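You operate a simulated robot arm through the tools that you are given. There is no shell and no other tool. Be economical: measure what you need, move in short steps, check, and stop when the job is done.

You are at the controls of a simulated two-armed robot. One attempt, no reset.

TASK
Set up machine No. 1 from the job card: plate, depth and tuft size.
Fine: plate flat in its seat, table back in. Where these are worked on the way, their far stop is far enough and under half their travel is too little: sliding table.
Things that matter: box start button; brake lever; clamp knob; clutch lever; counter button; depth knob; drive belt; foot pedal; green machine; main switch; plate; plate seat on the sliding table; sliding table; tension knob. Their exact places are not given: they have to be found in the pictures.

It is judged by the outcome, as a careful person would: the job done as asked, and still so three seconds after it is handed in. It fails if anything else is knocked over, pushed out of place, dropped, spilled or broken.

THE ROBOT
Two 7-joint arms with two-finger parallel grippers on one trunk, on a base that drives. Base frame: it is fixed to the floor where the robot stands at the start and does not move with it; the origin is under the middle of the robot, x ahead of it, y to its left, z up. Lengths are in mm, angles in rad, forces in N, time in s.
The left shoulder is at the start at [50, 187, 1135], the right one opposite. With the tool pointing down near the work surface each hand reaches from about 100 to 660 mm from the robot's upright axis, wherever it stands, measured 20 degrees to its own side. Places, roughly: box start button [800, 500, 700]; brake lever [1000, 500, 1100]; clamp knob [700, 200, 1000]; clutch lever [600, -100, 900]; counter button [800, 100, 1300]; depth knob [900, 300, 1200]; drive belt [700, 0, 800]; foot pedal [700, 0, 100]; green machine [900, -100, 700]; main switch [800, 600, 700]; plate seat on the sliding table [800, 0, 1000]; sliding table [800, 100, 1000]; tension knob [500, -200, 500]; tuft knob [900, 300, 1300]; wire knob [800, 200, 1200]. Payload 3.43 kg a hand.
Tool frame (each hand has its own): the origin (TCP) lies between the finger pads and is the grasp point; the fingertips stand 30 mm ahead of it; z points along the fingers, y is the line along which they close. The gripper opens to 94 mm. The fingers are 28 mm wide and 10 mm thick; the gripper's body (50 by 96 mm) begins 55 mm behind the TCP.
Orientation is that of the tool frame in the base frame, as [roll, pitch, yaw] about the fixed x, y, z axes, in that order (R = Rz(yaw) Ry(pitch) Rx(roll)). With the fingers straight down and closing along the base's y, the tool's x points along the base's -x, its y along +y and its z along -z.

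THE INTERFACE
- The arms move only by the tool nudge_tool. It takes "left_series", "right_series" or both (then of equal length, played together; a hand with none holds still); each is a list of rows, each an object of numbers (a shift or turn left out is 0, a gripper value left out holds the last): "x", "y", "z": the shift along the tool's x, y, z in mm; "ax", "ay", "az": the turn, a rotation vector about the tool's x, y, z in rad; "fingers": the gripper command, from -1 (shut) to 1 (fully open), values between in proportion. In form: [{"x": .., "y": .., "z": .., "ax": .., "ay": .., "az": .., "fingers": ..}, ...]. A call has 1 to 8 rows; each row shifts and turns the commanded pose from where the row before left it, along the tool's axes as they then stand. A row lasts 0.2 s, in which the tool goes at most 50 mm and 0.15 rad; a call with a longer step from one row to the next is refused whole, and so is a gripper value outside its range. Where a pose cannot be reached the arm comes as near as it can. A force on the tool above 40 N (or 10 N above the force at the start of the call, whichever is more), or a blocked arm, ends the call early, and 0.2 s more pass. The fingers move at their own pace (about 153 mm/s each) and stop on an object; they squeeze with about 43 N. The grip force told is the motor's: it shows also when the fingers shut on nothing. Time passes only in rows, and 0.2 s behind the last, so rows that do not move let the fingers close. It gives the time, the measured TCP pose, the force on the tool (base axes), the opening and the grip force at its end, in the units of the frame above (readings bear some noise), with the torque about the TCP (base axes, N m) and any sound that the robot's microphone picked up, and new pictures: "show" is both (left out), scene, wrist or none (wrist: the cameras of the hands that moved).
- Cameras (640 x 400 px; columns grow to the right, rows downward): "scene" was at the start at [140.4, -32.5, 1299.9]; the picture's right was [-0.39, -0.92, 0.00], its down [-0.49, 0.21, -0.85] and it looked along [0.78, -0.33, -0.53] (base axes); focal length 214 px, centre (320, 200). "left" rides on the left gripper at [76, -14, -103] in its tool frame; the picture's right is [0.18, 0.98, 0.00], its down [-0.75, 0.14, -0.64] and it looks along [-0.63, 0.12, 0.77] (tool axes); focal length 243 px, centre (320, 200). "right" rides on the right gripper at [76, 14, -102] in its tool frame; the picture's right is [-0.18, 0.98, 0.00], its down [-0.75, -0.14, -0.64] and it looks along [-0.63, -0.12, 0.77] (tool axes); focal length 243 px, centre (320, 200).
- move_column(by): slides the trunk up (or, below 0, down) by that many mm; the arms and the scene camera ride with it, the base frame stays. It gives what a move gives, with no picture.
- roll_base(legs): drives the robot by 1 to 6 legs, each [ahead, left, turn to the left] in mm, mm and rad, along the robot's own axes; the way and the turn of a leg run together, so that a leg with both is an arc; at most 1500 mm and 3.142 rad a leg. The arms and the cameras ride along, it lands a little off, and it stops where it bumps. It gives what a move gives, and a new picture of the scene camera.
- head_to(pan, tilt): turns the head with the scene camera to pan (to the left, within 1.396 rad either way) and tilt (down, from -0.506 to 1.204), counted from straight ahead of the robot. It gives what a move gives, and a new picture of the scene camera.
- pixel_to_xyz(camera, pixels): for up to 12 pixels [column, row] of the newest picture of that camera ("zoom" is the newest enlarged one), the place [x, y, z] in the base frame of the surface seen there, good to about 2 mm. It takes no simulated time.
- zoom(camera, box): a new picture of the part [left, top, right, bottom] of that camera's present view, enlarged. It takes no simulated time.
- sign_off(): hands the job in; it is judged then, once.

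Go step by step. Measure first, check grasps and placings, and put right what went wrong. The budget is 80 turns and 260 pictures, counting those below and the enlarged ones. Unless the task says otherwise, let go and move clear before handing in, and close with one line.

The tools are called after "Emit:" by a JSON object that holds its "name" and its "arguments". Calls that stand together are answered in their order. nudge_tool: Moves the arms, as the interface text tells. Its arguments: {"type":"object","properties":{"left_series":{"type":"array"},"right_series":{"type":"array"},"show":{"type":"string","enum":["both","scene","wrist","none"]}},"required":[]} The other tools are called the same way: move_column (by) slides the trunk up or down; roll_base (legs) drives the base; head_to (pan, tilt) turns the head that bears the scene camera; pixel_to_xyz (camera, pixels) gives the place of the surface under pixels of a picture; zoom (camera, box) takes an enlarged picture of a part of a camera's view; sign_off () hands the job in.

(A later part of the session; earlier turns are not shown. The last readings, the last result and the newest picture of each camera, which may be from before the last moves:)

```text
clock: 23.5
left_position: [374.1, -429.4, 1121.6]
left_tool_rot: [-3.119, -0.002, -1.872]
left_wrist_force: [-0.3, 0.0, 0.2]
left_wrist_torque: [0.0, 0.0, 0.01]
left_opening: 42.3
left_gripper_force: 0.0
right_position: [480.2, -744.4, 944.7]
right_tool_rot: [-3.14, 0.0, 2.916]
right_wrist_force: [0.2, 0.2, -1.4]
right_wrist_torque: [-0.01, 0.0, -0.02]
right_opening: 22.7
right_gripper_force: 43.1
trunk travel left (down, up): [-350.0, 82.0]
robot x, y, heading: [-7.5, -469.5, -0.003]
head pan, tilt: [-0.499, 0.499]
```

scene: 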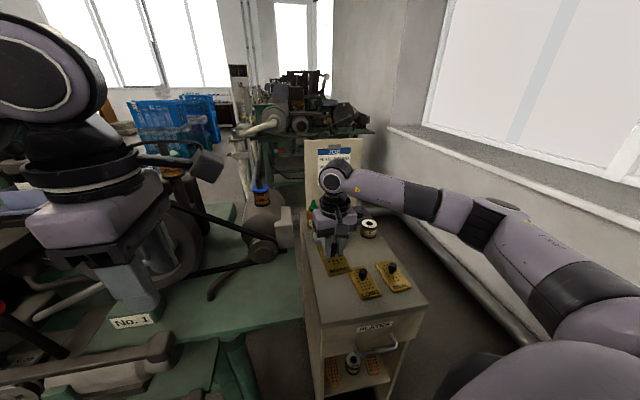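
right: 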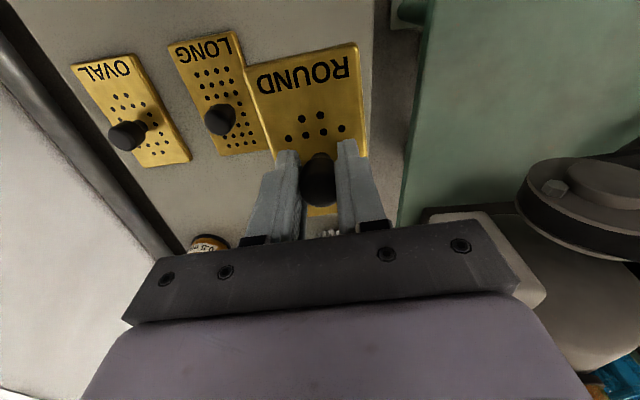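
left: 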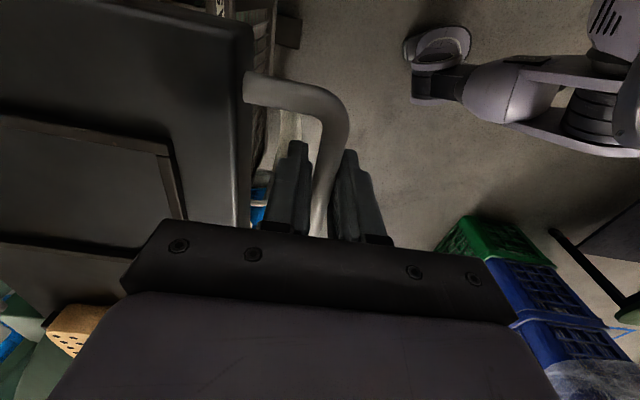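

Plate held (opening 22.7). Raise and retract both hands for the drive.

Emit:
{"name": "nudge_tool", "arguments": {"right_series": [{"z": -40}, {"z": -40}, {"z": -40}, {"z": -40, "x": 25}, {"z": -40, "x": 25}, {"x": 25}, {"x": 25}], "left_series": [{"z": -20, "y": 10}, {"z": -20, "y": 10}, {"z": -20, "y": 15}, {"z": -20, "y": 15}, {"y": 15}, {"y": 15}, {}], "show": "none"}}

Emit:
{"name": "roll_base", "arguments": {"legs": [[0, 620, 0], [70, 0, 0]]}}

Emit:
{"name": "head_to", "arguments": {"pan": -0.2, "tilt": 0.7}}

```text
clock: 25.1
left_position: [296.2, -405.0, 1198.7]
left_tool_rot: [-3.12, -0.001, -1.874]
left_wrist_force: [0.2, 0.2, -0.3]
left_wrist_torque: [-0.03, 0.06, -0.02]
left_opening: 42.4
left_gripper_force: 0.2
right_position: [380.9, -720.4, 1140.4]
right_tool_rot: [3.141, 0.001, 2.917]
right_wrist_force: [0.2, 0.2, -2.1]
right_wrist_torque: [0.03, -0.01, -0.08]
right_opening: 22.7
right_gripper_force: 43.0
trunk travel left (down, up): [-350.0, 82.0]
robot x, y, heading: [-10.9, -471.2, 0.0]
head pan, tilt: [-0.499, 0.499]
```

```text
clock: 31.6
left_position: [370.6, 216.5, 1198.5]
left_tool_rot: [-3.122, -0.002, -1.88]
left_wrist_force: [-0.5, -0.2, 0.6]
left_wrist_torque: [0.01, 0.03, -0.01]
left_opening: 42.5
left_gripper_force: 0.1
right_position: [452.0, -99.2, 1140.7]
right_tool_rot: [-3.141, -0.004, 2.908]
right_wrist_force: [0.3, -0.4, -2.6]
right_wrist_torque: [0.01, 0.02, -0.02]
right_opening: 23.0
right_gripper_force: 43.5
trunk travel left (down, up): [-350.0, 82.0]
robot x, y, heading: [63.3, 154.0, -0.01]
head pan, tilt: [-0.499, 0.499]
```

scene: 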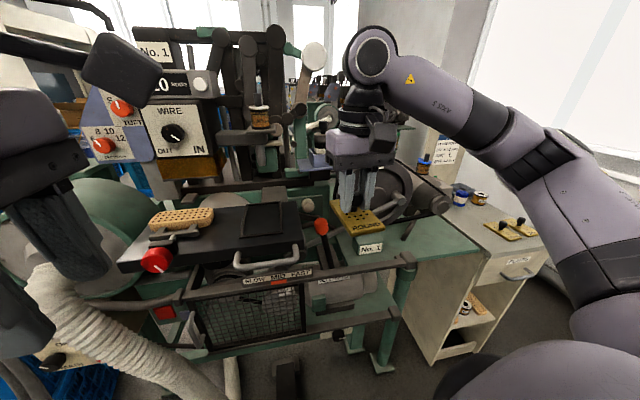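

```text
clock: 32.4
left_position: [370.2, 216.4, 1198.0]
left_tool_rot: [-3.119, -0.002, -1.882]
left_wrist_force: [-0.2, -0.1, -0.7]
left_wrist_torque: [0.04, 0.02, 0.01]
left_opening: 42.5
left_gripper_force: 0.1
right_position: [451.5, -99.8, 1141.2]
right_tool_rot: [3.141, 0.0, 2.906]
right_wrist_force: [0.5, -0.8, -2.7]
right_wrist_torque: [0.0, -0.07, -0.05]
right_opening: 22.8
right_gripper_force: 43.7
trunk travel left (down, up): [-350.0, 82.0]
robot x, y, heading: [62.3, 154.4, -0.006]
head pan, tilt: [-0.201, 0.7]
```

scene: 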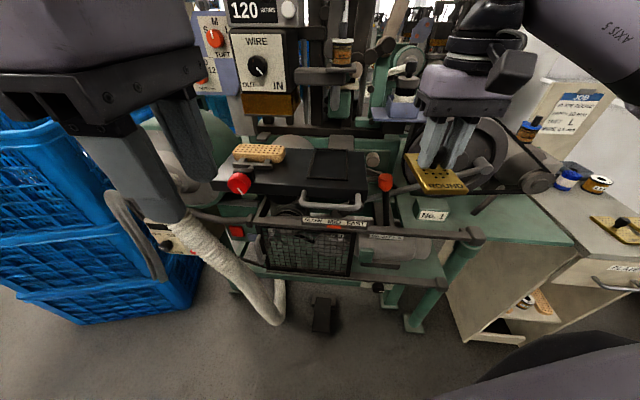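

Table is out and the seat is clear at (330,163). Measuring the seat frame and the plate in hand.

Emit:
{"name": "zoom", "arguments": {"camera": "scene", "box": [280, 130, 408, 210]}}

Emit:
{"name": "pixel_to_xyz", "arguments": {"camera": "scene", "pixels": [[315, 150], [349, 151], [309, 177], [347, 179], [330, 165], [413, 153], [404, 171], [413, 192], [420, 195], [467, 188], [385, 181]]}}

Emit:
{"name": "zoom", "arguments": {"camera": "scene", "box": [390, 120, 486, 210]}}

```text
5.00 times, centred on (344, 170) of scene
```

zoom: 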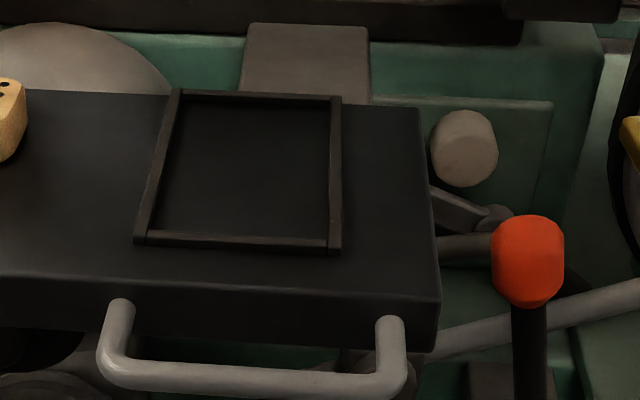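

```text
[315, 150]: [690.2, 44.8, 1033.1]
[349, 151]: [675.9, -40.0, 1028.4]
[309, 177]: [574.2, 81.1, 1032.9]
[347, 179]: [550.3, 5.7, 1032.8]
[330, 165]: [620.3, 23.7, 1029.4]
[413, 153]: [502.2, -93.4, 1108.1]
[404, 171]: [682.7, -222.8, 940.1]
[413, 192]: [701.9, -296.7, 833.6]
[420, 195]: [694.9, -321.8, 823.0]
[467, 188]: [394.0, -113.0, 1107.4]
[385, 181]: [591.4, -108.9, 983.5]
```

```text
4.44 times, centred on (438, 165) of scene
```

zoom: 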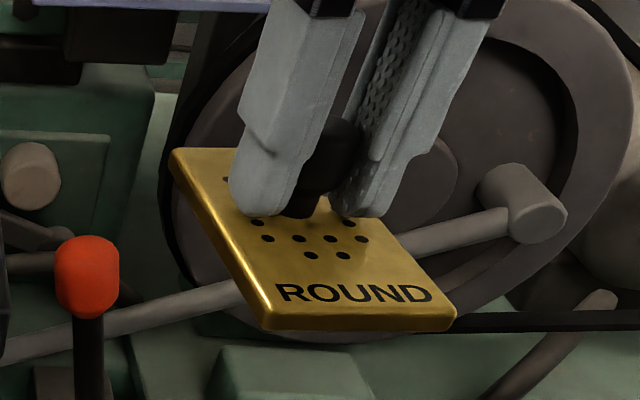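

Now precise seat corner and plate corner measures.

Emit:
{"name": "pixel_to_xyz", "arguments": {"camera": "zoom", "pixels": [[175, 155], [268, 323], [450, 322], [340, 213], [260, 310], [440, 310], [185, 158], [300, 265]]}}

Emit:
{"name": "zoom", "arguments": {"camera": "scene", "box": [280, 130, 408, 210]}}

Emit:
{"name": "pixel_to_xyz", "arguments": {"camera": "zoom", "pixels": [[176, 94], [337, 100], [335, 245], [142, 238], [184, 105], [328, 108], [324, 235], [154, 228], [254, 240], [256, 97], [158, 165], [334, 170]]}}

```text
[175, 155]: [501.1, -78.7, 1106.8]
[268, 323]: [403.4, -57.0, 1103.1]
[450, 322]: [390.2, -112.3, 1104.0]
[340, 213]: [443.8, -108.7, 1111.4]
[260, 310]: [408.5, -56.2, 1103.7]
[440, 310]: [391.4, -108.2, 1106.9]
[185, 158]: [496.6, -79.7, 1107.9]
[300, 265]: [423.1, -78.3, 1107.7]
```

```text
5.00 times, centred on (344, 170) of scene
```

zoom: 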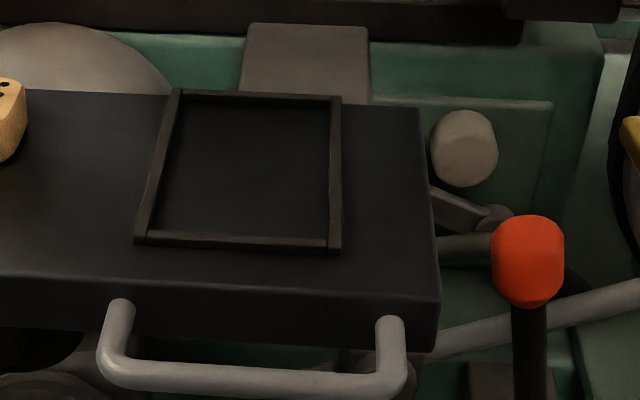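

```text
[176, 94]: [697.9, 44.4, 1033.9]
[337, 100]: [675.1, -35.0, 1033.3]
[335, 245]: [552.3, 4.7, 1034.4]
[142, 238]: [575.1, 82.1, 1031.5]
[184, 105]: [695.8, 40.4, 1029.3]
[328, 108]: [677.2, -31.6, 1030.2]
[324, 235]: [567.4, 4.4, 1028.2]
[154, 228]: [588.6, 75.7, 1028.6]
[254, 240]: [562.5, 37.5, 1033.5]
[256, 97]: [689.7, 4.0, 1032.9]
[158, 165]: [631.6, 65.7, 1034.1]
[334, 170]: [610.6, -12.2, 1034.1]
```

Seat centre ≈ (625,24), yaw -0.305, floor z 1028.5; plenty of clearance round the plate. Moving the plate above the seat.

Emit:
{"name": "nudge_tool", "arguments": {"right_series": [{"az": 0.07, "x": -5}, {"x": -25.4, "y": 33.8}, {"x": -25.4, "y": 33.8}, {"x": -25.4, "y": 33.8}, {"x": -25.4, "y": 33.8}, {"x": -25.4, "y": 34}, {"z": 25}, {"z": 22}]}}

```text
clock: 34.2
left_position: [370.5, 217.4, 1198.4]
left_tool_rot: [-3.119, -0.001, -1.881]
left_wrist_force: [-0.3, 0.3, 0.1]
left_wrist_torque: [0.03, 0.02, 0.02]
left_opening: 42.3
left_gripper_force: 0.1
right_position: [629.6, 23.0, 1095.5]
right_tool_rot: [3.141, 0.0, 2.838]
right_wrist_force: [-0.5, -0.8, -1.6]
right_wrist_torque: [0.04, 0.02, 0.01]
right_opening: 22.9
right_gripper_force: 43.0
trunk travel left (down, up): [-350.0, 82.0]
robot x, y, heading: [62.8, 152.1, -0.01]
head pan, tilt: [-0.201, 0.7]
```

scene: 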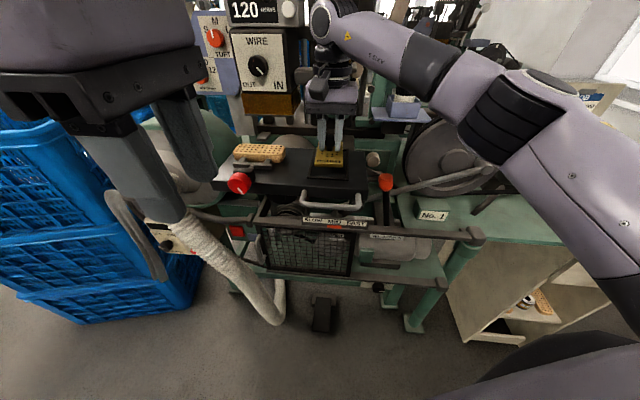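
right: 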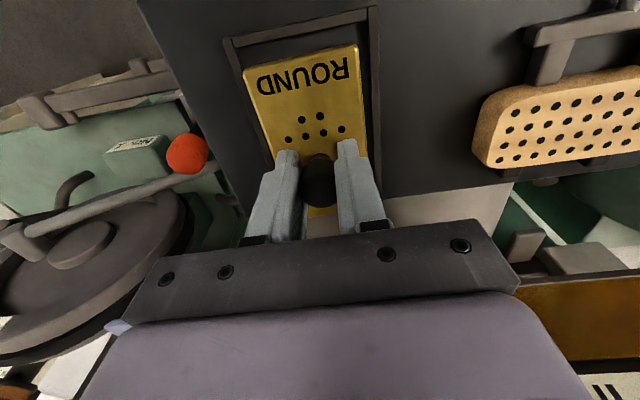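

Measuring plate versus rim from the wrist picture.

Emit:
{"name": "pixel_to_xyz", "arguments": {"camera": "right", "pixels": [[246, 72], [356, 48], [362, 120], [258, 120], [371, 20], [230, 45], [374, 100], [246, 140], [300, 28], [240, 100], [371, 140], [305, 60]]}}

Emit:
{"name": "zoom", "arguments": {"camera": "scene", "box": [280, 130, 376, 210]}}

```text
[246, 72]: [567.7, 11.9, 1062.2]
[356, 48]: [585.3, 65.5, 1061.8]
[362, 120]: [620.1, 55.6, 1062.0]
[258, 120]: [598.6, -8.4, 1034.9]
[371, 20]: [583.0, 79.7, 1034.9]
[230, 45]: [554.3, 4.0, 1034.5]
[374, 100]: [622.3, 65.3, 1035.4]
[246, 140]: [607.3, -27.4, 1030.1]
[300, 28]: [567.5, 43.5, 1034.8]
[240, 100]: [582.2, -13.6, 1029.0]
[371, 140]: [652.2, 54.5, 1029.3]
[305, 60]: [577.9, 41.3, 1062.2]
```

```text
5.00 times, centred on (328, 170) of scene
```

zoom: 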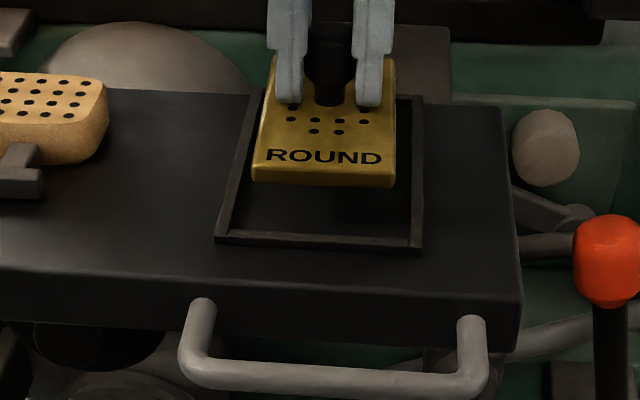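

Plate is centred within ~2 mm with ≥8 mm to the rims. Lower onto the seat.

Emit:
{"name": "nudge_tool", "arguments": {"right_series": [{"z": 12, "x": 2}, {"z": 9}, {"z": 2}, {}]}}

```text
clock: 35.2
left_position: [370.2, 217.8, 1198.0]
left_tool_rot: [-3.119, -0.003, -1.884]
left_wrist_force: [0.2, -0.2, 0.6]
left_wrist_torque: [0.01, 0.04, -0.02]
left_opening: 42.4
left_gripper_force: 0.0
right_position: [626.4, 22.8, 1072.4]
right_tool_rot: [3.14, 0.002, 2.839]
right_wrist_force: [1.0, -0.3, -1.4]
right_wrist_torque: [0.02, 0.06, -0.01]
right_opening: 23.0
right_gripper_force: 43.1
trunk travel left (down, up): [-350.0, 82.0]
robot x, y, heading: [57.9, 152.3, -0.006]
head pan, tilt: [-0.201, 0.7]
```

scene: 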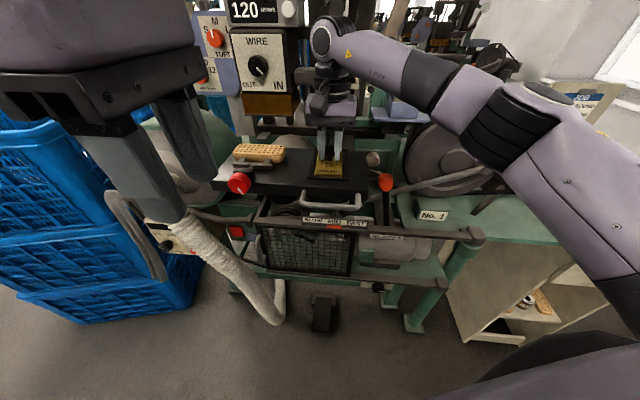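
right: 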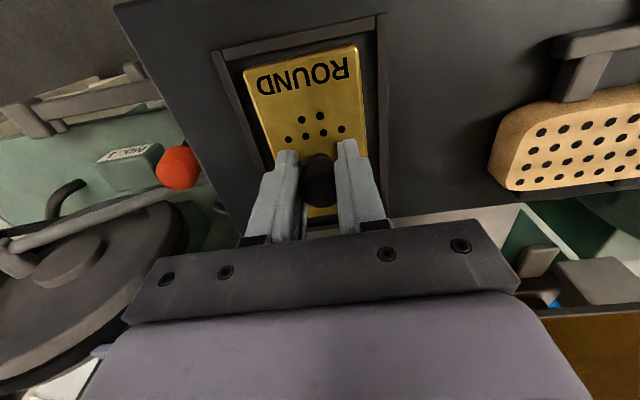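

Not yet in contact (Fz −1.4 N). Creep down 1 mm at a time.

Emit:
{"name": "nudge_tool", "arguments": {"right_series": [{"z": 1}, {"z": 1}, {"z": 1}], "show": "none"}}

Emit:
{"name": "zoom", "arguments": {"camera": "scene", "box": [296, 140, 360, 190]}}

```text
clock: 36.0
left_position: [369.5, 216.6, 1198.4]
left_tool_rot: [-3.117, -0.001, -1.88]
left_wrist_force: [0.3, 0.3, 0.0]
left_wrist_torque: [-0.01, 0.0, 0.0]
left_opening: 42.2
left_gripper_force: 0.0
right_position: [627.4, 23.3, 1072.3]
right_tool_rot: [3.135, 0.005, 2.836]
right_wrist_force: [8.1, -2.7, 21.1]
right_wrist_torque: [0.2, 0.97, 0.02]
right_opening: 22.9
right_gripper_force: 43.4
trunk travel left (down, up): [-350.0, 82.0]
robot x, y, heading: [62.6, 155.6, -0.008]
head pan, tilt: [-0.201, 0.7]
```

```text
8.00 times, centred on (328, 165) of scene
```

zoom: 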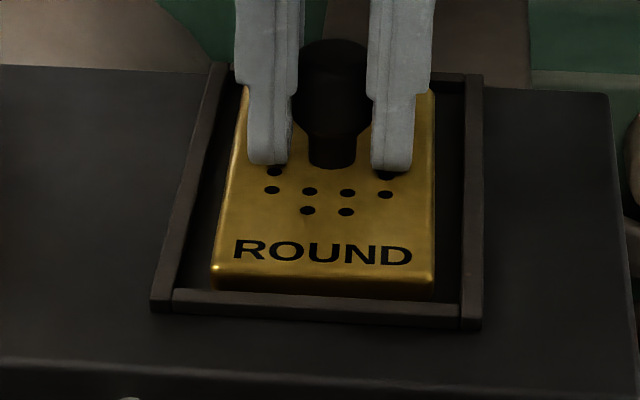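

Contact at 21 N inside the frame. Release and lift, then check it lies flat.

Emit:
{"name": "nudge_tool", "arguments": {"right_series": [{"fingers": -0.5}, {"fingers": -0.2}, {}, {"z": -20}, {"z": -40}, {"z": -40}, {"x": 40}, {"x": 40}]}}

Emit:
{"name": "zoom", "arguments": {"camera": "scene", "box": [296, 140, 360, 190]}}

Emit:
{"name": "pixel_to_xyz", "arguments": {"camera": "zoom", "pixels": [[232, 258], [415, 265], [225, 230], [430, 230], [430, 110], [250, 110], [320, 230], [215, 80], [450, 85], [460, 310], [165, 295]]}}

```text
clock: 37.8
left_position: [369.8, 216.6, 1198.5]
left_tool_rot: [-3.118, -0.004, -1.882]
left_wrist_force: [-0.1, -1.3, 0.0]
left_wrist_torque: [0.0, 0.02, -0.02]
left_opening: 42.5
left_gripper_force: 0.1
right_position: [547.5, 47.4, 1169.0]
right_tool_rot: [3.14, 0.0, 2.836]
right_wrist_force: [-0.9, 0.1, 0.0]
right_wrist_torque: [-0.03, -0.03, 0.01]
right_opening: 37.5
right_gripper_force: 0.0
trunk travel left (down, up): [-350.0, 82.0]
robot x, y, heading: [61.9, 151.4, -0.012]
head pan, tilt: [-0.201, 0.7]
```

scene: 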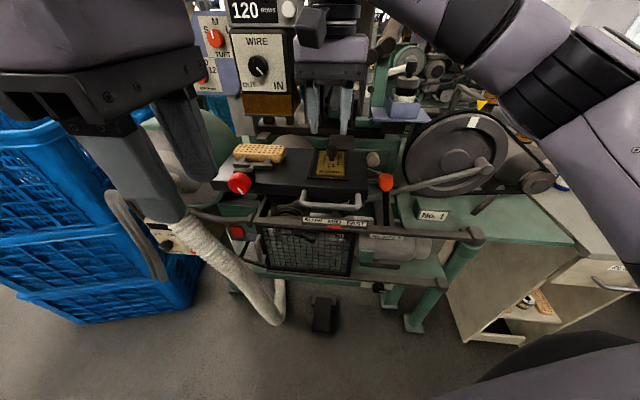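
right: 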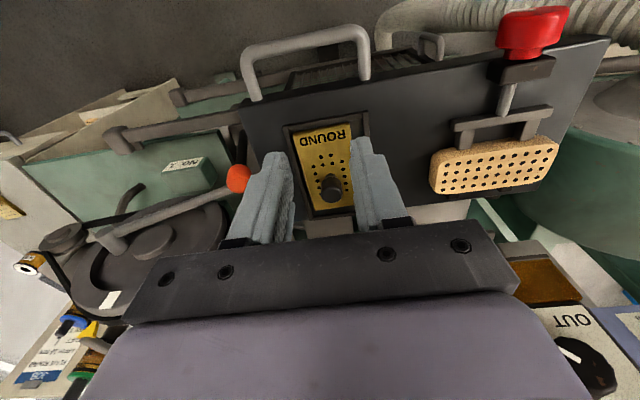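

```text
8.00 times, centred on (328, 165) of scene
```

zoom: 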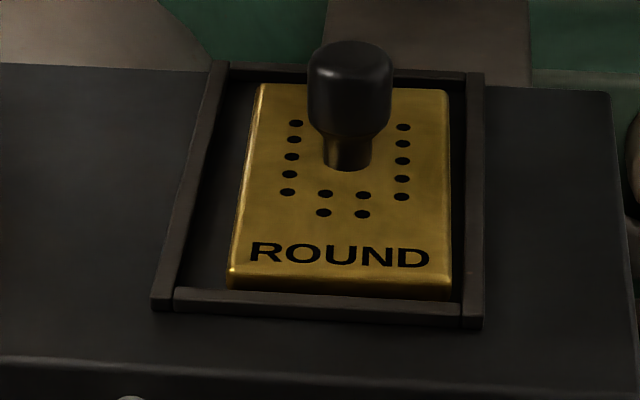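

```text
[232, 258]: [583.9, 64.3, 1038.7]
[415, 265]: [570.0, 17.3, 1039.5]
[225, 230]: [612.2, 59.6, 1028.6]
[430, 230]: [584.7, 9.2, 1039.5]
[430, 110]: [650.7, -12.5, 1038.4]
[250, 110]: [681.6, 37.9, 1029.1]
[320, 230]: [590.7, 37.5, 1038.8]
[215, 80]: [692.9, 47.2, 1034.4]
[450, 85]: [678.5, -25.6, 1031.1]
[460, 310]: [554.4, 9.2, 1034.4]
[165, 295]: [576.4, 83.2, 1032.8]
```

Plate lies flat (top z 1038.5–1039.5 all over, inside rim). Next I push the table back using the closed right hand on the handle; measuring handle and front rail clearances.

Emit:
{"name": "pixel_to_xyz", "arguments": {"camera": "scene", "pixels": [[302, 201], [330, 205], [358, 204], [300, 218], [335, 221], [370, 223], [335, 228]]}}

Emit:
{"name": "nudge_tool", "arguments": {"right_series": [{"x": 27, "y": -7, "fingers": -1}, {"x": 28, "y": -7}, {"x": 28, "y": -6}], "show": "none"}}

```text
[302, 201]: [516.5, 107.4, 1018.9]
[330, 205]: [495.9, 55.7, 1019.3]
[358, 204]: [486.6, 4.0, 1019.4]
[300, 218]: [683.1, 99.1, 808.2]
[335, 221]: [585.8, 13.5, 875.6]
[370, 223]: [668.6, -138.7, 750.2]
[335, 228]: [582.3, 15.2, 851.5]
```

```text
clock: 38.6
left_position: [369.4, 216.2, 1198.4]
left_tool_rot: [-3.119, -0.003, -1.883]
left_wrist_force: [-0.8, 0.2, 0.4]
left_wrist_torque: [-0.01, 0.0, -0.02]
left_opening: 42.2
left_gripper_force: 0.0
right_position: [463.0, 52.7, 1167.9]
right_tool_rot: [-3.141, -0.002, 2.835]
right_wrist_force: [1.1, -0.1, 0.3]
right_wrist_torque: [0.02, -0.04, -0.03]
right_opening: 0.0
right_gripper_force: 32.8
trunk travel left (down, up): [-350.0, 82.0]
robot x, y, heading: [65.3, 153.3, -0.008]
head pan, tilt: [-0.201, 0.7]
```

Lower in front of the bar and begin pushing in gently.

Emit:
{"name": "nudge_tool", "arguments": {"right_series": [{"z": 45}, {"z": 45}, {"z": 40}, {"z": 20}, {"x": -8}, {"x": -12}, {"x": -15}, {"x": -15}]}}

```text
clock: 40.4
left_position: [369.4, 217.1, 1198.0]
left_tool_rot: [-3.119, 0.0, -1.88]
left_wrist_force: [0.8, -0.3, -0.4]
left_wrist_torque: [0.01, 0.02, 0.02]
left_opening: 42.1
left_gripper_force: 0.1
right_position: [512.8, 38.9, 1017.1]
right_tool_rot: [3.141, 0.0, 2.837]
right_wrist_force: [-0.2, 0.5, -0.4]
right_wrist_torque: [-0.05, -0.01, 0.0]
right_opening: 0.2
right_gripper_force: 33.1
trunk travel left (down, up): [-350.0, 82.0]
robot x, y, heading: [64.6, 155.3, -0.007]
head pan, tilt: [-0.201, 0.7]
```

scene: 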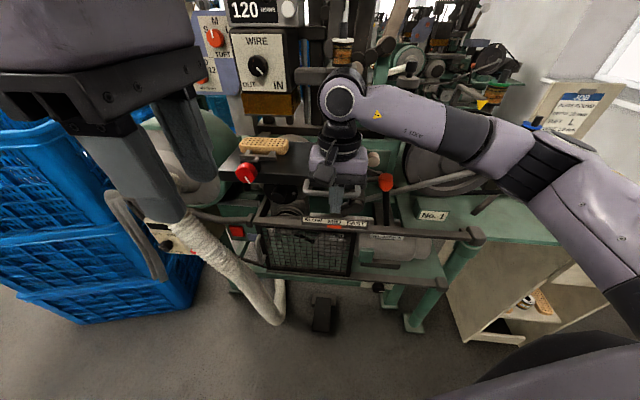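
right: 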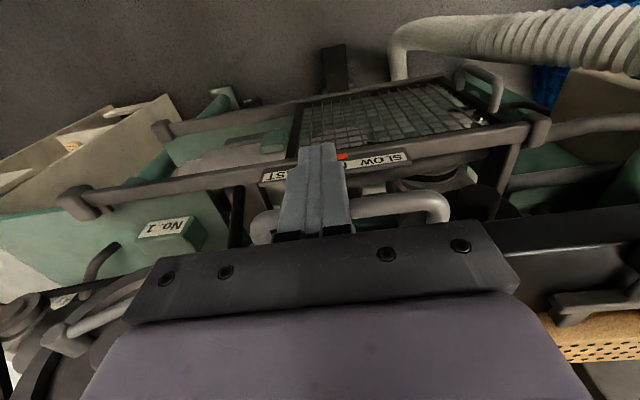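

Table is moving in. Continue.

Emit:
{"name": "nudge_tool", "arguments": {"right_series": [{"x": -15}, {"x": -15}, {"x": -15}, {"x": -15}, {"x": -15}, {"x": -15}, {"x": -13}, {"x": -10}], "show": "none"}}

Emit:
{"name": "nudge_tool", "arguments": {"right_series": [{"x": -5}, {"x": -5}, {"x": -5}, {"x": -5}, {"x": -5}, {"x": -5}]}}

```text
clock: 42.2
left_position: [369.8, 216.4, 1199.4]
left_tool_rot: [-3.118, -0.002, -1.882]
left_wrist_force: [-0.5, -0.5, -0.9]
left_wrist_torque: [0.01, 0.02, -0.01]
left_opening: 42.2
left_gripper_force: 0.1
right_position: [619.8, 3.7, 1019.1]
right_tool_rot: [3.142, -0.001, 2.835]
right_wrist_force: [-0.6, -0.6, 0.3]
right_wrist_torque: [0.0, 0.0, 0.03]
right_opening: 0.0
right_gripper_force: 32.8
trunk travel left (down, up): [-350.0, 82.0]
robot x, y, heading: [62.0, 153.6, -0.011]
head pan, tilt: [-0.201, 0.7]
```

```text
clock: 43.6
left_position: [367.3, 215.9, 1198.9]
left_tool_rot: [-3.117, -0.001, -1.881]
left_wrist_force: [-0.4, -0.4, -0.1]
left_wrist_torque: [0.02, -0.01, 0.02]
left_opening: 42.2
left_gripper_force: 0.1
right_position: [639.3, -2.8, 1019.2]
right_tool_rot: [-3.136, -0.018, 2.847]
right_wrist_force: [-15.7, -0.1, 7.0]
right_wrist_torque: [-0.18, -0.02, -0.12]
right_opening: 0.2
right_gripper_force: 33.1
trunk travel left (down, up): [-350.0, 82.0]
robot x, y, heading: [62.2, 157.4, -0.011]
head pan, tilt: [-0.201, 0.7]
stopped in row 6 (right hand): the force on the tool passed its limit at 44 N (the readings are from after the stop); the commanded pose is now the measured one
```

scene: 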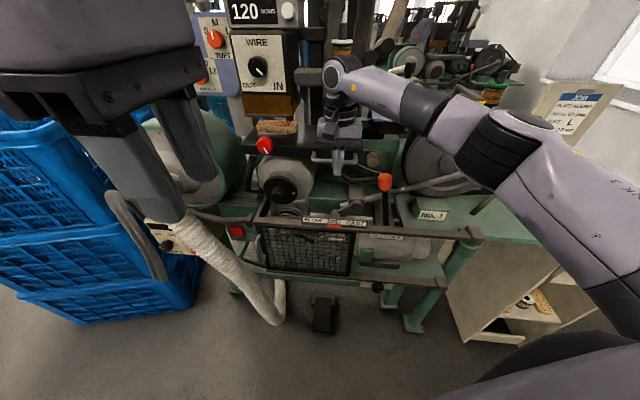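
right: 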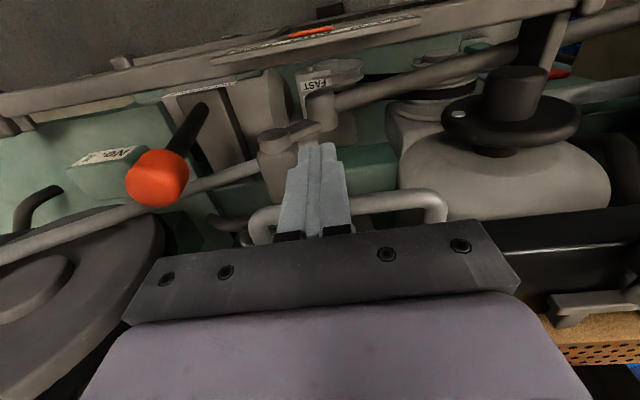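

Stopped at 44 N — the table is fully in. Back the right hand off and look at knobs and plate.

Emit:
{"name": "nudge_tool", "arguments": {"right_series": [{"x": 40}, {"x": 40}, {"x": 40, "z": -20, "y": -15}, {"x": 40, "z": -40, "y": -20}, {"z": -40, "y": -30}, {"y": -40}, {"y": -40}, {"y": -40}], "show": "none"}}

Emit:
{"name": "head_to", "arguments": {"pan": -0.1, "tilt": 0.45}}

Emit:
{"name": "zoom", "arguments": {"camera": "scene", "box": [200, 80, 360, 180]}}

Emit:
{"name": "zoom", "arguments": {"camera": "scene", "box": [270, 150, 430, 250]}}

```text
refused: row 4 steps farther than a row can; nothing moved
```

```text
clock: 44.4
left_position: [365.4, 217.6, 1199.9]
left_tool_rot: [-3.115, -0.001, -1.882]
left_wrist_force: [0.0, -0.2, -0.1]
left_wrist_torque: [0.01, -0.05, 0.0]
left_opening: 42.0
left_gripper_force: 0.1
right_position: [639.7, -1.7, 1020.0]
right_tool_rot: [-3.138, -0.012, 2.847]
right_wrist_force: [-22.6, 1.3, 9.8]
right_wrist_torque: [0.01, -0.08, -0.16]
right_opening: 0.0
right_gripper_force: 32.9
trunk travel left (down, up): [-350.0, 82.0]
robot x, y, heading: [63.1, 153.7, -0.012]
head pan, tilt: [-0.099, 0.45]
```

scene: 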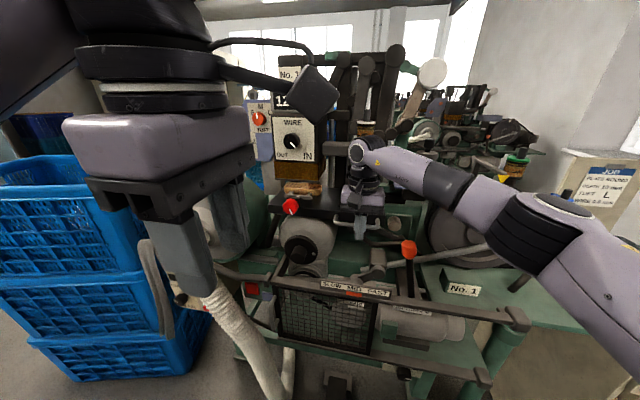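

```text
4.00 times, centred on (280, 130) of scene
```

zoom: 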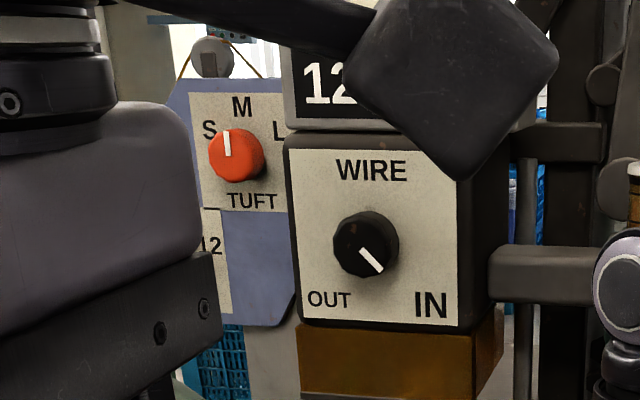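

```text
4.00 times, centred on (350, 200) of scene
```

zoom: 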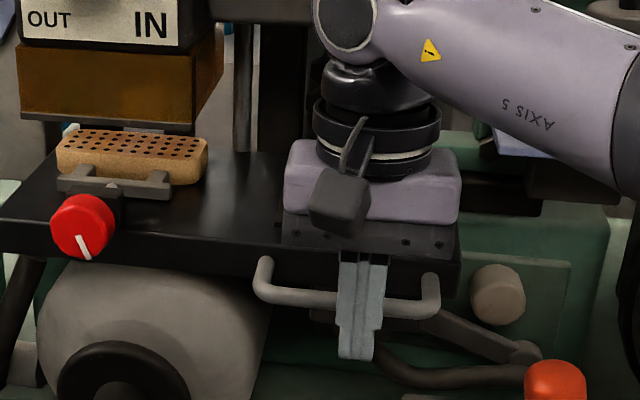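

Retry with smaller steps, moving the left hand aside to unblock the view.

Emit:
{"name": "nudge_tool", "arguments": {"right_series": [{"x": 40}, {"x": 40}, {"x": 35, "z": -20, "y": -15}, {"x": 20, "z": -35, "y": -20}, {"z": -35, "y": -25}, {"y": -40}, {"y": -40}, {"y": -40}], "left_series": [{"x": -30}, {"x": -30}, {"x": -30}, {"x": -30}, {"x": -30}, {"x": -30}, {}, {}], "show": "none"}}

Emit:
{"name": "head_to", "arguments": {"pan": -0.05, "tilt": 0.35}}

Emit:
{"name": "zoom", "arguments": {"camera": "scene", "box": [200, 90, 328, 170]}}

Emit:
{"name": "zoom", "arguments": {"camera": "scene", "box": [270, 180, 430, 280]}}

```text
clock: 46.2
left_position: [424.3, 389.1, 1198.8]
left_tool_rot: [-3.12, -0.001, -1.881]
left_wrist_force: [0.0, 0.8, 0.1]
left_wrist_torque: [0.01, 0.04, 0.03]
left_opening: 42.4
left_gripper_force: 0.1
right_position: [464.4, -136.8, 1108.7]
right_tool_rot: [-3.139, -0.017, 2.846]
right_wrist_force: [-0.5, 0.6, -0.5]
right_wrist_torque: [0.0, -0.01, 0.0]
right_opening: 0.0
right_gripper_force: 33.1
trunk travel left (down, up): [-350.0, 82.0]
robot x, y, heading: [60.7, 154.7, -0.006]
head pan, tilt: [-0.099, 0.45]
```

```text
clock: 46.9
left_position: [424.2, 389.3, 1198.4]
left_tool_rot: [-3.118, -0.001, -1.882]
left_wrist_force: [-0.1, 0.3, 0.2]
left_wrist_torque: [0.01, 0.03, 0.03]
left_opening: 42.6
left_gripper_force: 0.0
right_position: [466.1, -136.0, 1108.0]
right_tool_rot: [-3.138, -0.015, 2.844]
right_wrist_force: [0.3, -0.6, 0.3]
right_wrist_torque: [0.02, -0.01, 0.02]
right_opening: 0.1
right_gripper_force: 32.4
trunk travel left (down, up): [-350.0, 82.0]
robot x, y, heading: [61.8, 155.3, -0.005]
head pan, tilt: [-0.051, 0.351]
```

scene: 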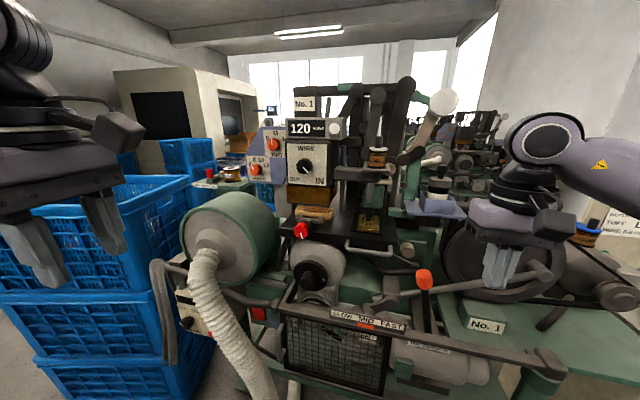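

```text
5.00 times, centred on (264, 130) of scene
```

zoom: 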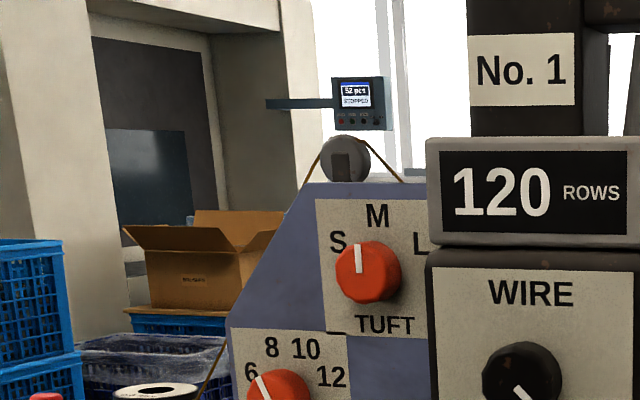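

```text
4.00 times, centred on (350, 230) of scene
```

zoom: 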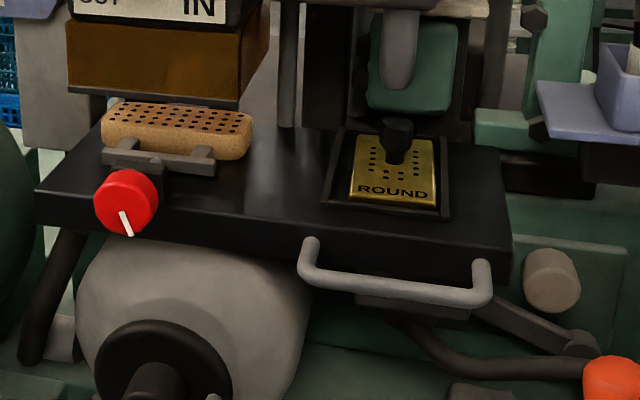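

Plate in seat, table in. Now measuring the tuft and depth dials.

Emit:
{"name": "zoom", "arguments": {"camera": "scene", "box": [240, 124, 304, 188]}}

Emit:
{"name": "pixel_to_xyz", "arguments": {"camera": "zoom", "pixels": [[212, 40], [330, 70], [215, 190], [310, 190], [235, 105], [250, 120], [280, 60], [110, 225], [215, 225], [110, 390], [130, 280], [150, 300]]}}

```text
6.25 times, centred on (272, 156) of scene
```

zoom: 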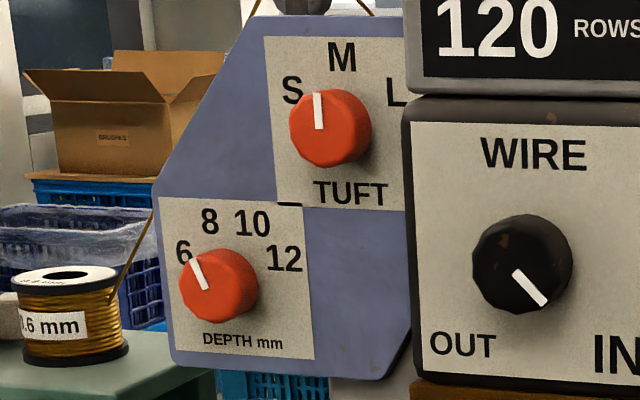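

```text
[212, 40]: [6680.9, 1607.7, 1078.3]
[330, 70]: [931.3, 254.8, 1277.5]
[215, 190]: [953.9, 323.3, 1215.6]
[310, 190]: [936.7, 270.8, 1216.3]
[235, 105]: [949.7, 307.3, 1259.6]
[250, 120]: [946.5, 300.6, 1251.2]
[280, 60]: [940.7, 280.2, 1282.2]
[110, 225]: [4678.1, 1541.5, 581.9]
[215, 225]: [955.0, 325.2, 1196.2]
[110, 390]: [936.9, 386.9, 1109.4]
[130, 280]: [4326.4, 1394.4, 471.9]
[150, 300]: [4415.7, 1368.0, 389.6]
```

Panel is vertical with normal along -u. Measuring knob faces, pointers, labels.

Emit:
{"name": "pixel_to_xyz", "arguments": {"camera": "zoom", "pixels": [[330, 130], [317, 97], [319, 127], [298, 130], [345, 155], [292, 90], [342, 57], [394, 93], [365, 120], [365, 145], [320, 160], [330, 100]]}}

Emit:
{"name": "pixel_to_xyz", "arguments": {"camera": "zoom", "pixels": [[210, 290], [192, 260], [206, 289], [187, 285], [235, 300], [184, 252], [210, 222], [252, 223], [284, 258], [253, 280], [205, 310], [215, 258]]}}

```text
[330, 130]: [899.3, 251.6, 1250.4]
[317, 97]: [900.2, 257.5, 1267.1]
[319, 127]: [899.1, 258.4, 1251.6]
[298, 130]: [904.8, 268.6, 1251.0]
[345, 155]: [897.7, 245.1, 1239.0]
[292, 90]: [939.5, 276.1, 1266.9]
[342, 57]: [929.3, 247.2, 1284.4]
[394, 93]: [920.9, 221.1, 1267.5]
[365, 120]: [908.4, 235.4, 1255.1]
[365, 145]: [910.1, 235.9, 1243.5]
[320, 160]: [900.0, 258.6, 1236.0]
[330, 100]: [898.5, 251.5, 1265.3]
```

```text
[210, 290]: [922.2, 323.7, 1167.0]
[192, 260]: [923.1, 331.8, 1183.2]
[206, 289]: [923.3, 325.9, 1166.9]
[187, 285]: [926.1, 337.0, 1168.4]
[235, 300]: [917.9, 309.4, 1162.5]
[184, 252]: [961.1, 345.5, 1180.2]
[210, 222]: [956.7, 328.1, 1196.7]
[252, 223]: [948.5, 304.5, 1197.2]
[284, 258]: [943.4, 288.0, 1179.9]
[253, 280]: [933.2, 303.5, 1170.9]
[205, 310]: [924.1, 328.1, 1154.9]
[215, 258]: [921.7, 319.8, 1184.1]
```

Dials solved: centres tuft (w=520,z=1251.6) now at M, needs ≈+62° clockwise to L; depth (w=592,z=1166.7) now at 8, needs ≈+44° clockwise to 10. Checking space for driving closer.

Emit:
{"name": "pixel_to_xyz", "arguments": {"camera": "scene", "pixels": [[290, 155], [287, 185], [325, 165], [289, 130], [205, 260], [250, 370], [160, 300], [45, 380], [40, 240], [185, 180], [195, 320], [230, 215]]}}

Emit:
{"name": "head_to", "arguments": {"pan": 0.3, "tilt": 0.85}}

```text
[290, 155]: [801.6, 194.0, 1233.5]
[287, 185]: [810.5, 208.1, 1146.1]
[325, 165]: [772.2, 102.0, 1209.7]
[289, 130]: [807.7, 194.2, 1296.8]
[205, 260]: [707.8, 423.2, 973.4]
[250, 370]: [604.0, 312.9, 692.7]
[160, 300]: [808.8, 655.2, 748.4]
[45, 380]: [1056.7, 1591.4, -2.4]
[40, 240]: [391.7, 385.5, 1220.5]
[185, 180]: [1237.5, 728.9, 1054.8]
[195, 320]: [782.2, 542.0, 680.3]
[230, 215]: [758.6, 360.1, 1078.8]
```

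```text
clock: 47.8
left_position: [424.4, 388.5, 1197.6]
left_tool_rot: [-3.119, -0.002, -1.882]
left_wrist_force: [-0.4, -0.8, -0.7]
left_wrist_torque: [-0.02, 0.01, 0.0]
left_opening: 42.4
left_gripper_force: 0.1
right_position: [465.1, -136.0, 1108.6]
right_tool_rot: [-3.138, -0.014, 2.847]
right_wrist_force: [0.3, -0.3, -0.5]
right_wrist_torque: [0.01, -0.03, -0.02]
right_opening: 0.0
right_gripper_force: 32.4
trunk travel left (down, up): [-350.0, 82.0]
robot x, y, heading: [60.8, 154.0, -0.009]
head pan, tilt: [0.3, 0.85]
```

scene: 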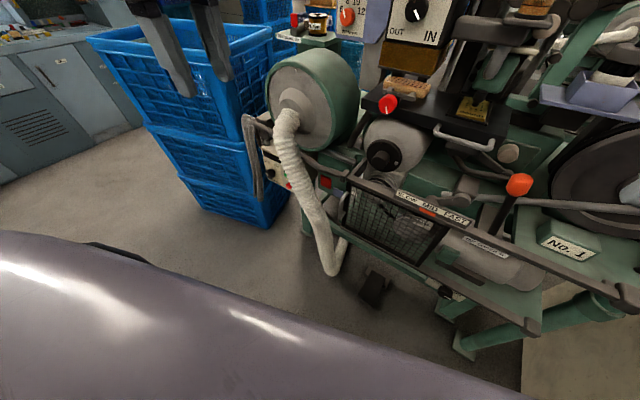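

Space is free ahead. I'll turn the left wrist back (az), retract the right hand, then drive ahead/left.

Emit:
{"name": "nudge_tool", "arguments": {"left_series": [{"az": 0.15}, {"az": 0.15}, {"az": 0.15}, {"az": 0.15}, {"az": 0.15}, {"az": 0.15}, {"az": 0.15}, {"az": 0.15}], "right_series": [{"x": 25}, {"x": 25}, {"x": 25}, {"x": 25}, {"x": 20}, {"y": -30}, {"y": -30}, {}], "show": "none"}}

Emit:
{"name": "nudge_tool", "arguments": {"left_series": [{"az": 0.14, "fingers": 0.4}, {"az": 0.13}, {"az": 0.1}], "show": "none"}}

Emit:
{"name": "pixel_to_xyz", "arguments": {"camera": "scene", "pixels": [[330, 272], [372, 290], [265, 222], [460, 350], [245, 130], [320, 65], [290, 110]]}}

```text
clock: 49.6
left_position: [424.7, 388.8, 1197.5]
left_tool_rot: [-3.132, 0.021, -3.084]
left_wrist_force: [0.0, 0.1, 0.3]
left_wrist_torque: [-0.01, -0.02, 0.01]
left_opening: 42.2
left_gripper_force: 0.0
right_position: [330.8, -157.2, 1113.7]
right_tool_rot: [-3.139, -0.015, 2.847]
right_wrist_force: [0.4, -0.6, 0.1]
right_wrist_torque: [-0.02, 0.01, 0.01]
right_opening: 0.0
right_gripper_force: 32.8
trunk travel left (down, up): [-350.0, 82.0]
robot x, y, heading: [61.4, 155.3, -0.002]
head pan, tilt: [0.3, 0.85]
```

```text
clock: 50.4
left_position: [424.4, 387.3, 1197.7]
left_tool_rot: [-3.141, 0.023, 2.829]
left_wrist_force: [-0.1, -0.7, 0.5]
left_wrist_torque: [0.0, -0.02, -0.03]
left_opening: 65.9
left_gripper_force: 0.1
right_position: [331.5, -157.7, 1112.0]
right_tool_rot: [-3.138, -0.016, 2.844]
right_wrist_force: [1.0, -0.2, 0.0]
right_wrist_torque: [0.02, 0.0, -0.03]
right_opening: 0.0
right_gripper_force: 33.0
trunk travel left (down, up): [-350.0, 82.0]
robot x, y, heading: [60.6, 155.6, -0.007]
head pan, tilt: [0.3, 0.85]
```

```text
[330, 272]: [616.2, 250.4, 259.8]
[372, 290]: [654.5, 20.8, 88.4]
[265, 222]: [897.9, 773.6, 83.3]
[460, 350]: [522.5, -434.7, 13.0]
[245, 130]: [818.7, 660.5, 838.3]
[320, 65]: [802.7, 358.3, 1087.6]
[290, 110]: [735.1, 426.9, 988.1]
```

Driving 120 ahead and 80 left; hoses are beyond x≈600.

Emit:
{"name": "roll_base", "arguments": {"legs": [[0, 80, 0], [120, 0, 0]]}}

Emit:
{"name": "nudge_tool", "arguments": {"left_series": [{"ay": -0.15, "z": -5}, {"ay": -0.15, "z": -5}, {"ay": -0.15, "z": -5}, {"ay": -0.15}, {"ay": -0.15}, {"ay": -0.15}, {"ay": -0.15}, {"ay": -0.15}], "show": "scene"}}

```text
clock: 52.6
left_position: [545.4, 466.6, 1197.1]
left_tool_rot: [-3.14, 0.021, 2.829]
left_wrist_force: [0.4, -0.2, -1.6]
left_wrist_torque: [0.0, 0.02, 0.0]
left_opening: 65.7
left_gripper_force: 0.0
right_position: [449.2, -79.1, 1112.2]
right_tool_rot: [-3.138, -0.018, 2.841]
right_wrist_force: [0.1, -0.3, 0.4]
right_wrist_torque: [0.01, 0.02, -0.01]
right_opening: 0.3
right_gripper_force: 32.6
trunk travel left (down, up): [-350.0, 82.0]
robot x, y, heading: [179.1, 234.5, -0.017]
head pan, tilt: [0.3, 0.85]
```

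scene: 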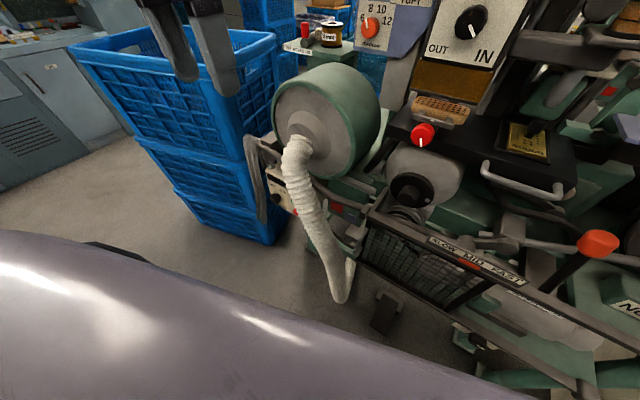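

```text
clock: 54.4
left_position: [554.0, 469.4, 1225.2]
left_tool_rot: [-3.136, 1.224, 2.831]
left_wrist_force: [-0.7, -1.0, 0.2]
left_wrist_torque: [-0.01, 0.03, -0.02]
left_opening: 65.7
left_gripper_force: 0.0
left hand out of reach, approached as far as the arm can: row 8
right_position: [448.6, -79.0, 1114.0]
right_tool_rot: [-3.138, -0.016, 2.843]
right_wrist_force: [0.1, 0.3, 0.1]
right_wrist_torque: [0.0, -0.01, -0.03]
right_opening: 0.0
right_gripper_force: 33.8
trunk travel left (down, up): [-350.0, 82.0]
robot x, y, heading: [181.1, 232.8, -0.015]
head pan, tilt: [0.3, 0.85]
```

scene: 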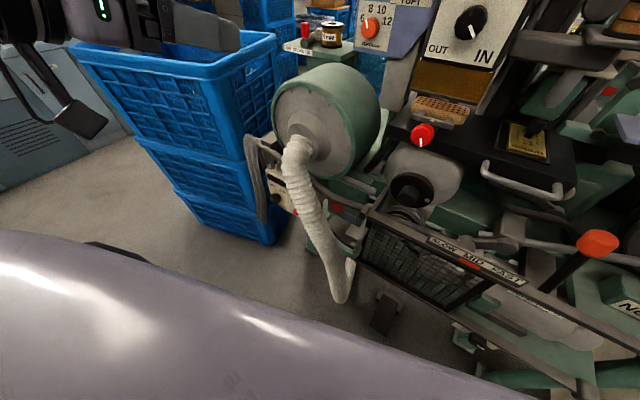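

The arm is folded too tightly; I'll move forward while finishing the pitch.

Emit:
{"name": "nudge_tool", "arguments": {"left_series": [{"z": 45}, {"z": 40, "ay": -0.07, "x": -8}, {"z": 40, "ay": -0.07, "x": -8}, {"z": 40, "ay": -0.07, "x": -8}, {"z": 40, "ay": -0.07, "x": -8}, {"z": 20, "ay": -0.067, "x": -8}], "show": "none"}}

Emit:
{"name": "head_to", "arguments": {"pan": 0.1, "tilt": 0.3}}

Emit:
{"name": "zoom", "arguments": {"camera": "left", "box": [0, 0, 640, 400]}}

```text
clock: 55.8
left_position: [766.2, 400.4, 1207.3]
left_tool_rot: [-2.408, 1.57, -2.721]
left_wrist_force: [0.1, 0.2, 0.0]
left_wrist_torque: [-0.01, 0.02, 0.03]
left_opening: 65.8
left_gripper_force: 0.1
right_position: [449.6, -79.3, 1112.7]
right_tool_rot: [-3.139, -0.015, 2.841]
right_wrist_force: [0.3, 0.0, 0.2]
right_wrist_torque: [-0.01, 0.0, 0.01]
right_opening: 0.1
right_gripper_force: 33.3
trunk travel left (down, up): [-350.0, 82.0]
robot x, y, heading: [175.1, 231.5, -0.011]
head pan, tilt: [0.3, 0.85]
```

```text
clock: 56.8
left_position: [766.5, 400.8, 1208.2]
left_tool_rot: [-2.43, 1.568, -2.745]
left_wrist_force: [0.7, 0.7, 0.5]
left_wrist_torque: [0.01, 0.0, -0.01]
left_opening: 65.7
left_gripper_force: 0.1
right_position: [448.0, -79.5, 1112.6]
right_tool_rot: [-3.138, -0.017, 2.841]
right_wrist_force: [0.0, -0.3, -0.3]
right_wrist_torque: [0.0, -0.01, 0.02]
right_opening: 0.0
right_gripper_force: 32.5
trunk travel left (down, up): [-350.0, 82.0]
robot x, y, heading: [182.0, 234.4, -0.012]
head pan, tilt: [0.099, 0.3]
```

scene: 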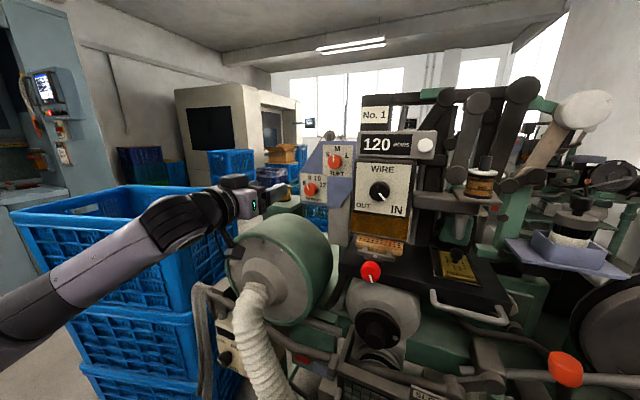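

```text
1.00 times, centred on (320, 200) of left (not enlarged: the box is as wide or as high as the picture)
```

zoom: 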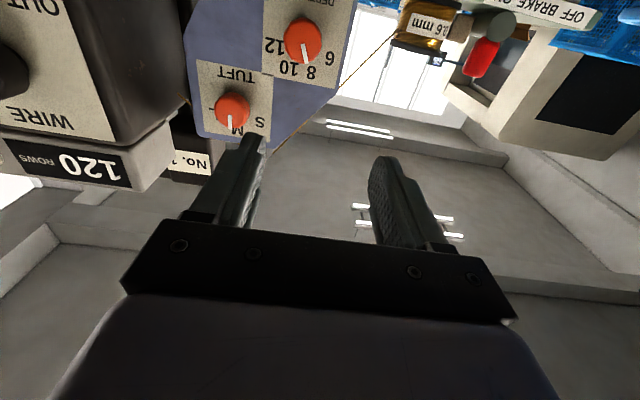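

The left hand is horizontal and aligned with the panel. Move to a pre-grasp in front of the tuft knob; also measure the drum top for later.

Emit:
{"name": "pixel_to_xyz", "arguments": {"camera": "scene", "pixels": [[270, 218], [290, 212], [310, 215], [325, 225], [280, 214], [300, 213], [325, 250]]}}

Emit:
{"name": "nudge_tool", "arguments": {"left_series": [{"x": -22, "y": -30}, {"x": -21.6, "y": -30}, {"y": -35}, {"z": 37}, {"z": 37}, {"z": 37}]}}

```text
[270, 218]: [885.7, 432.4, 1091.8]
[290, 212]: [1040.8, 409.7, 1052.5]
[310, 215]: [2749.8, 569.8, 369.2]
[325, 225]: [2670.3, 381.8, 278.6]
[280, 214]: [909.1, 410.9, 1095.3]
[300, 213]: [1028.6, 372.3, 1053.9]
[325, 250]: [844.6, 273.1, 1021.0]
```

```text
clock: 58.2
left_position: [844.8, 275.1, 1250.9]
left_tool_rot: [-2.312, 1.569, -2.622]
left_wrist_force: [-0.8, -0.4, 0.3]
left_wrist_torque: [-0.02, 0.01, 0.0]
left_opening: 65.8
left_gripper_force: 0.1
right_position: [449.6, -78.8, 1112.2]
right_tool_rot: [-3.138, -0.015, 2.842]
right_wrist_force: [-0.2, 0.8, -0.5]
right_wrist_torque: [0.02, 0.02, 0.01]
right_opening: 0.0
right_gripper_force: 33.5
trunk travel left (down, up): [-350.0, 82.0]
robot x, y, heading: [177.8, 229.9, -0.01]
head pan, tilt: [0.099, 0.3]
```

scene: 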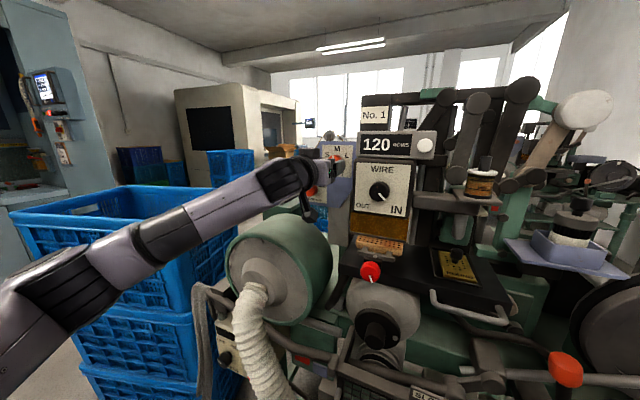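
left: 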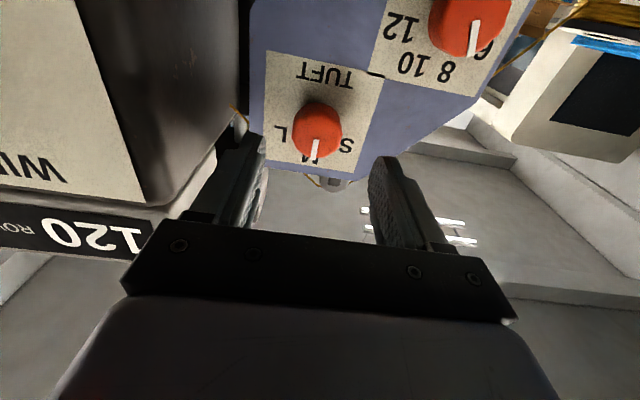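

Knob between the fingers at (317,130), pointer at M. Checking its centre.

Emit:
{"name": "pixel_to_xyz", "arguments": {"camera": "left", "pixels": [[316, 138], [316, 155], [295, 135], [338, 135], [316, 120], [340, 115], [280, 130], [345, 145], [318, 158]]}}

Emit:
{"name": "zoom", "arguments": {"camera": "left", "box": [256, 80, 384, 180]}}

```text
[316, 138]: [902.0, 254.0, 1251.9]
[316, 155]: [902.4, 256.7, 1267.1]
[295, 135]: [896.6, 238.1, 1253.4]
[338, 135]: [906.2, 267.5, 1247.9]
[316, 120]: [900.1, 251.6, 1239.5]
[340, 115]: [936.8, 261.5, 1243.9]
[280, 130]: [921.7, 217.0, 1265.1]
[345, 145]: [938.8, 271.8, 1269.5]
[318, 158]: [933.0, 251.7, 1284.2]
```

```text
4.00 times, centred on (320, 130) of left
```

zoom: 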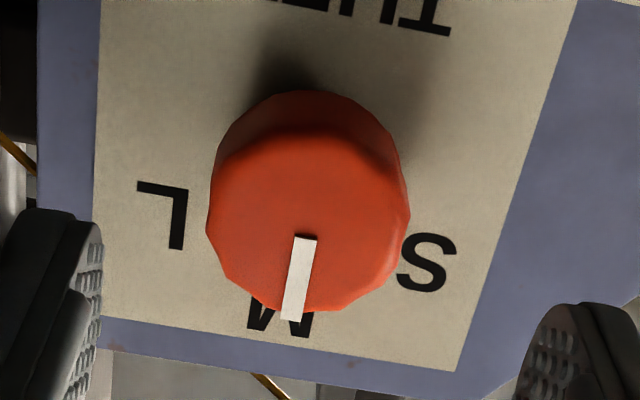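

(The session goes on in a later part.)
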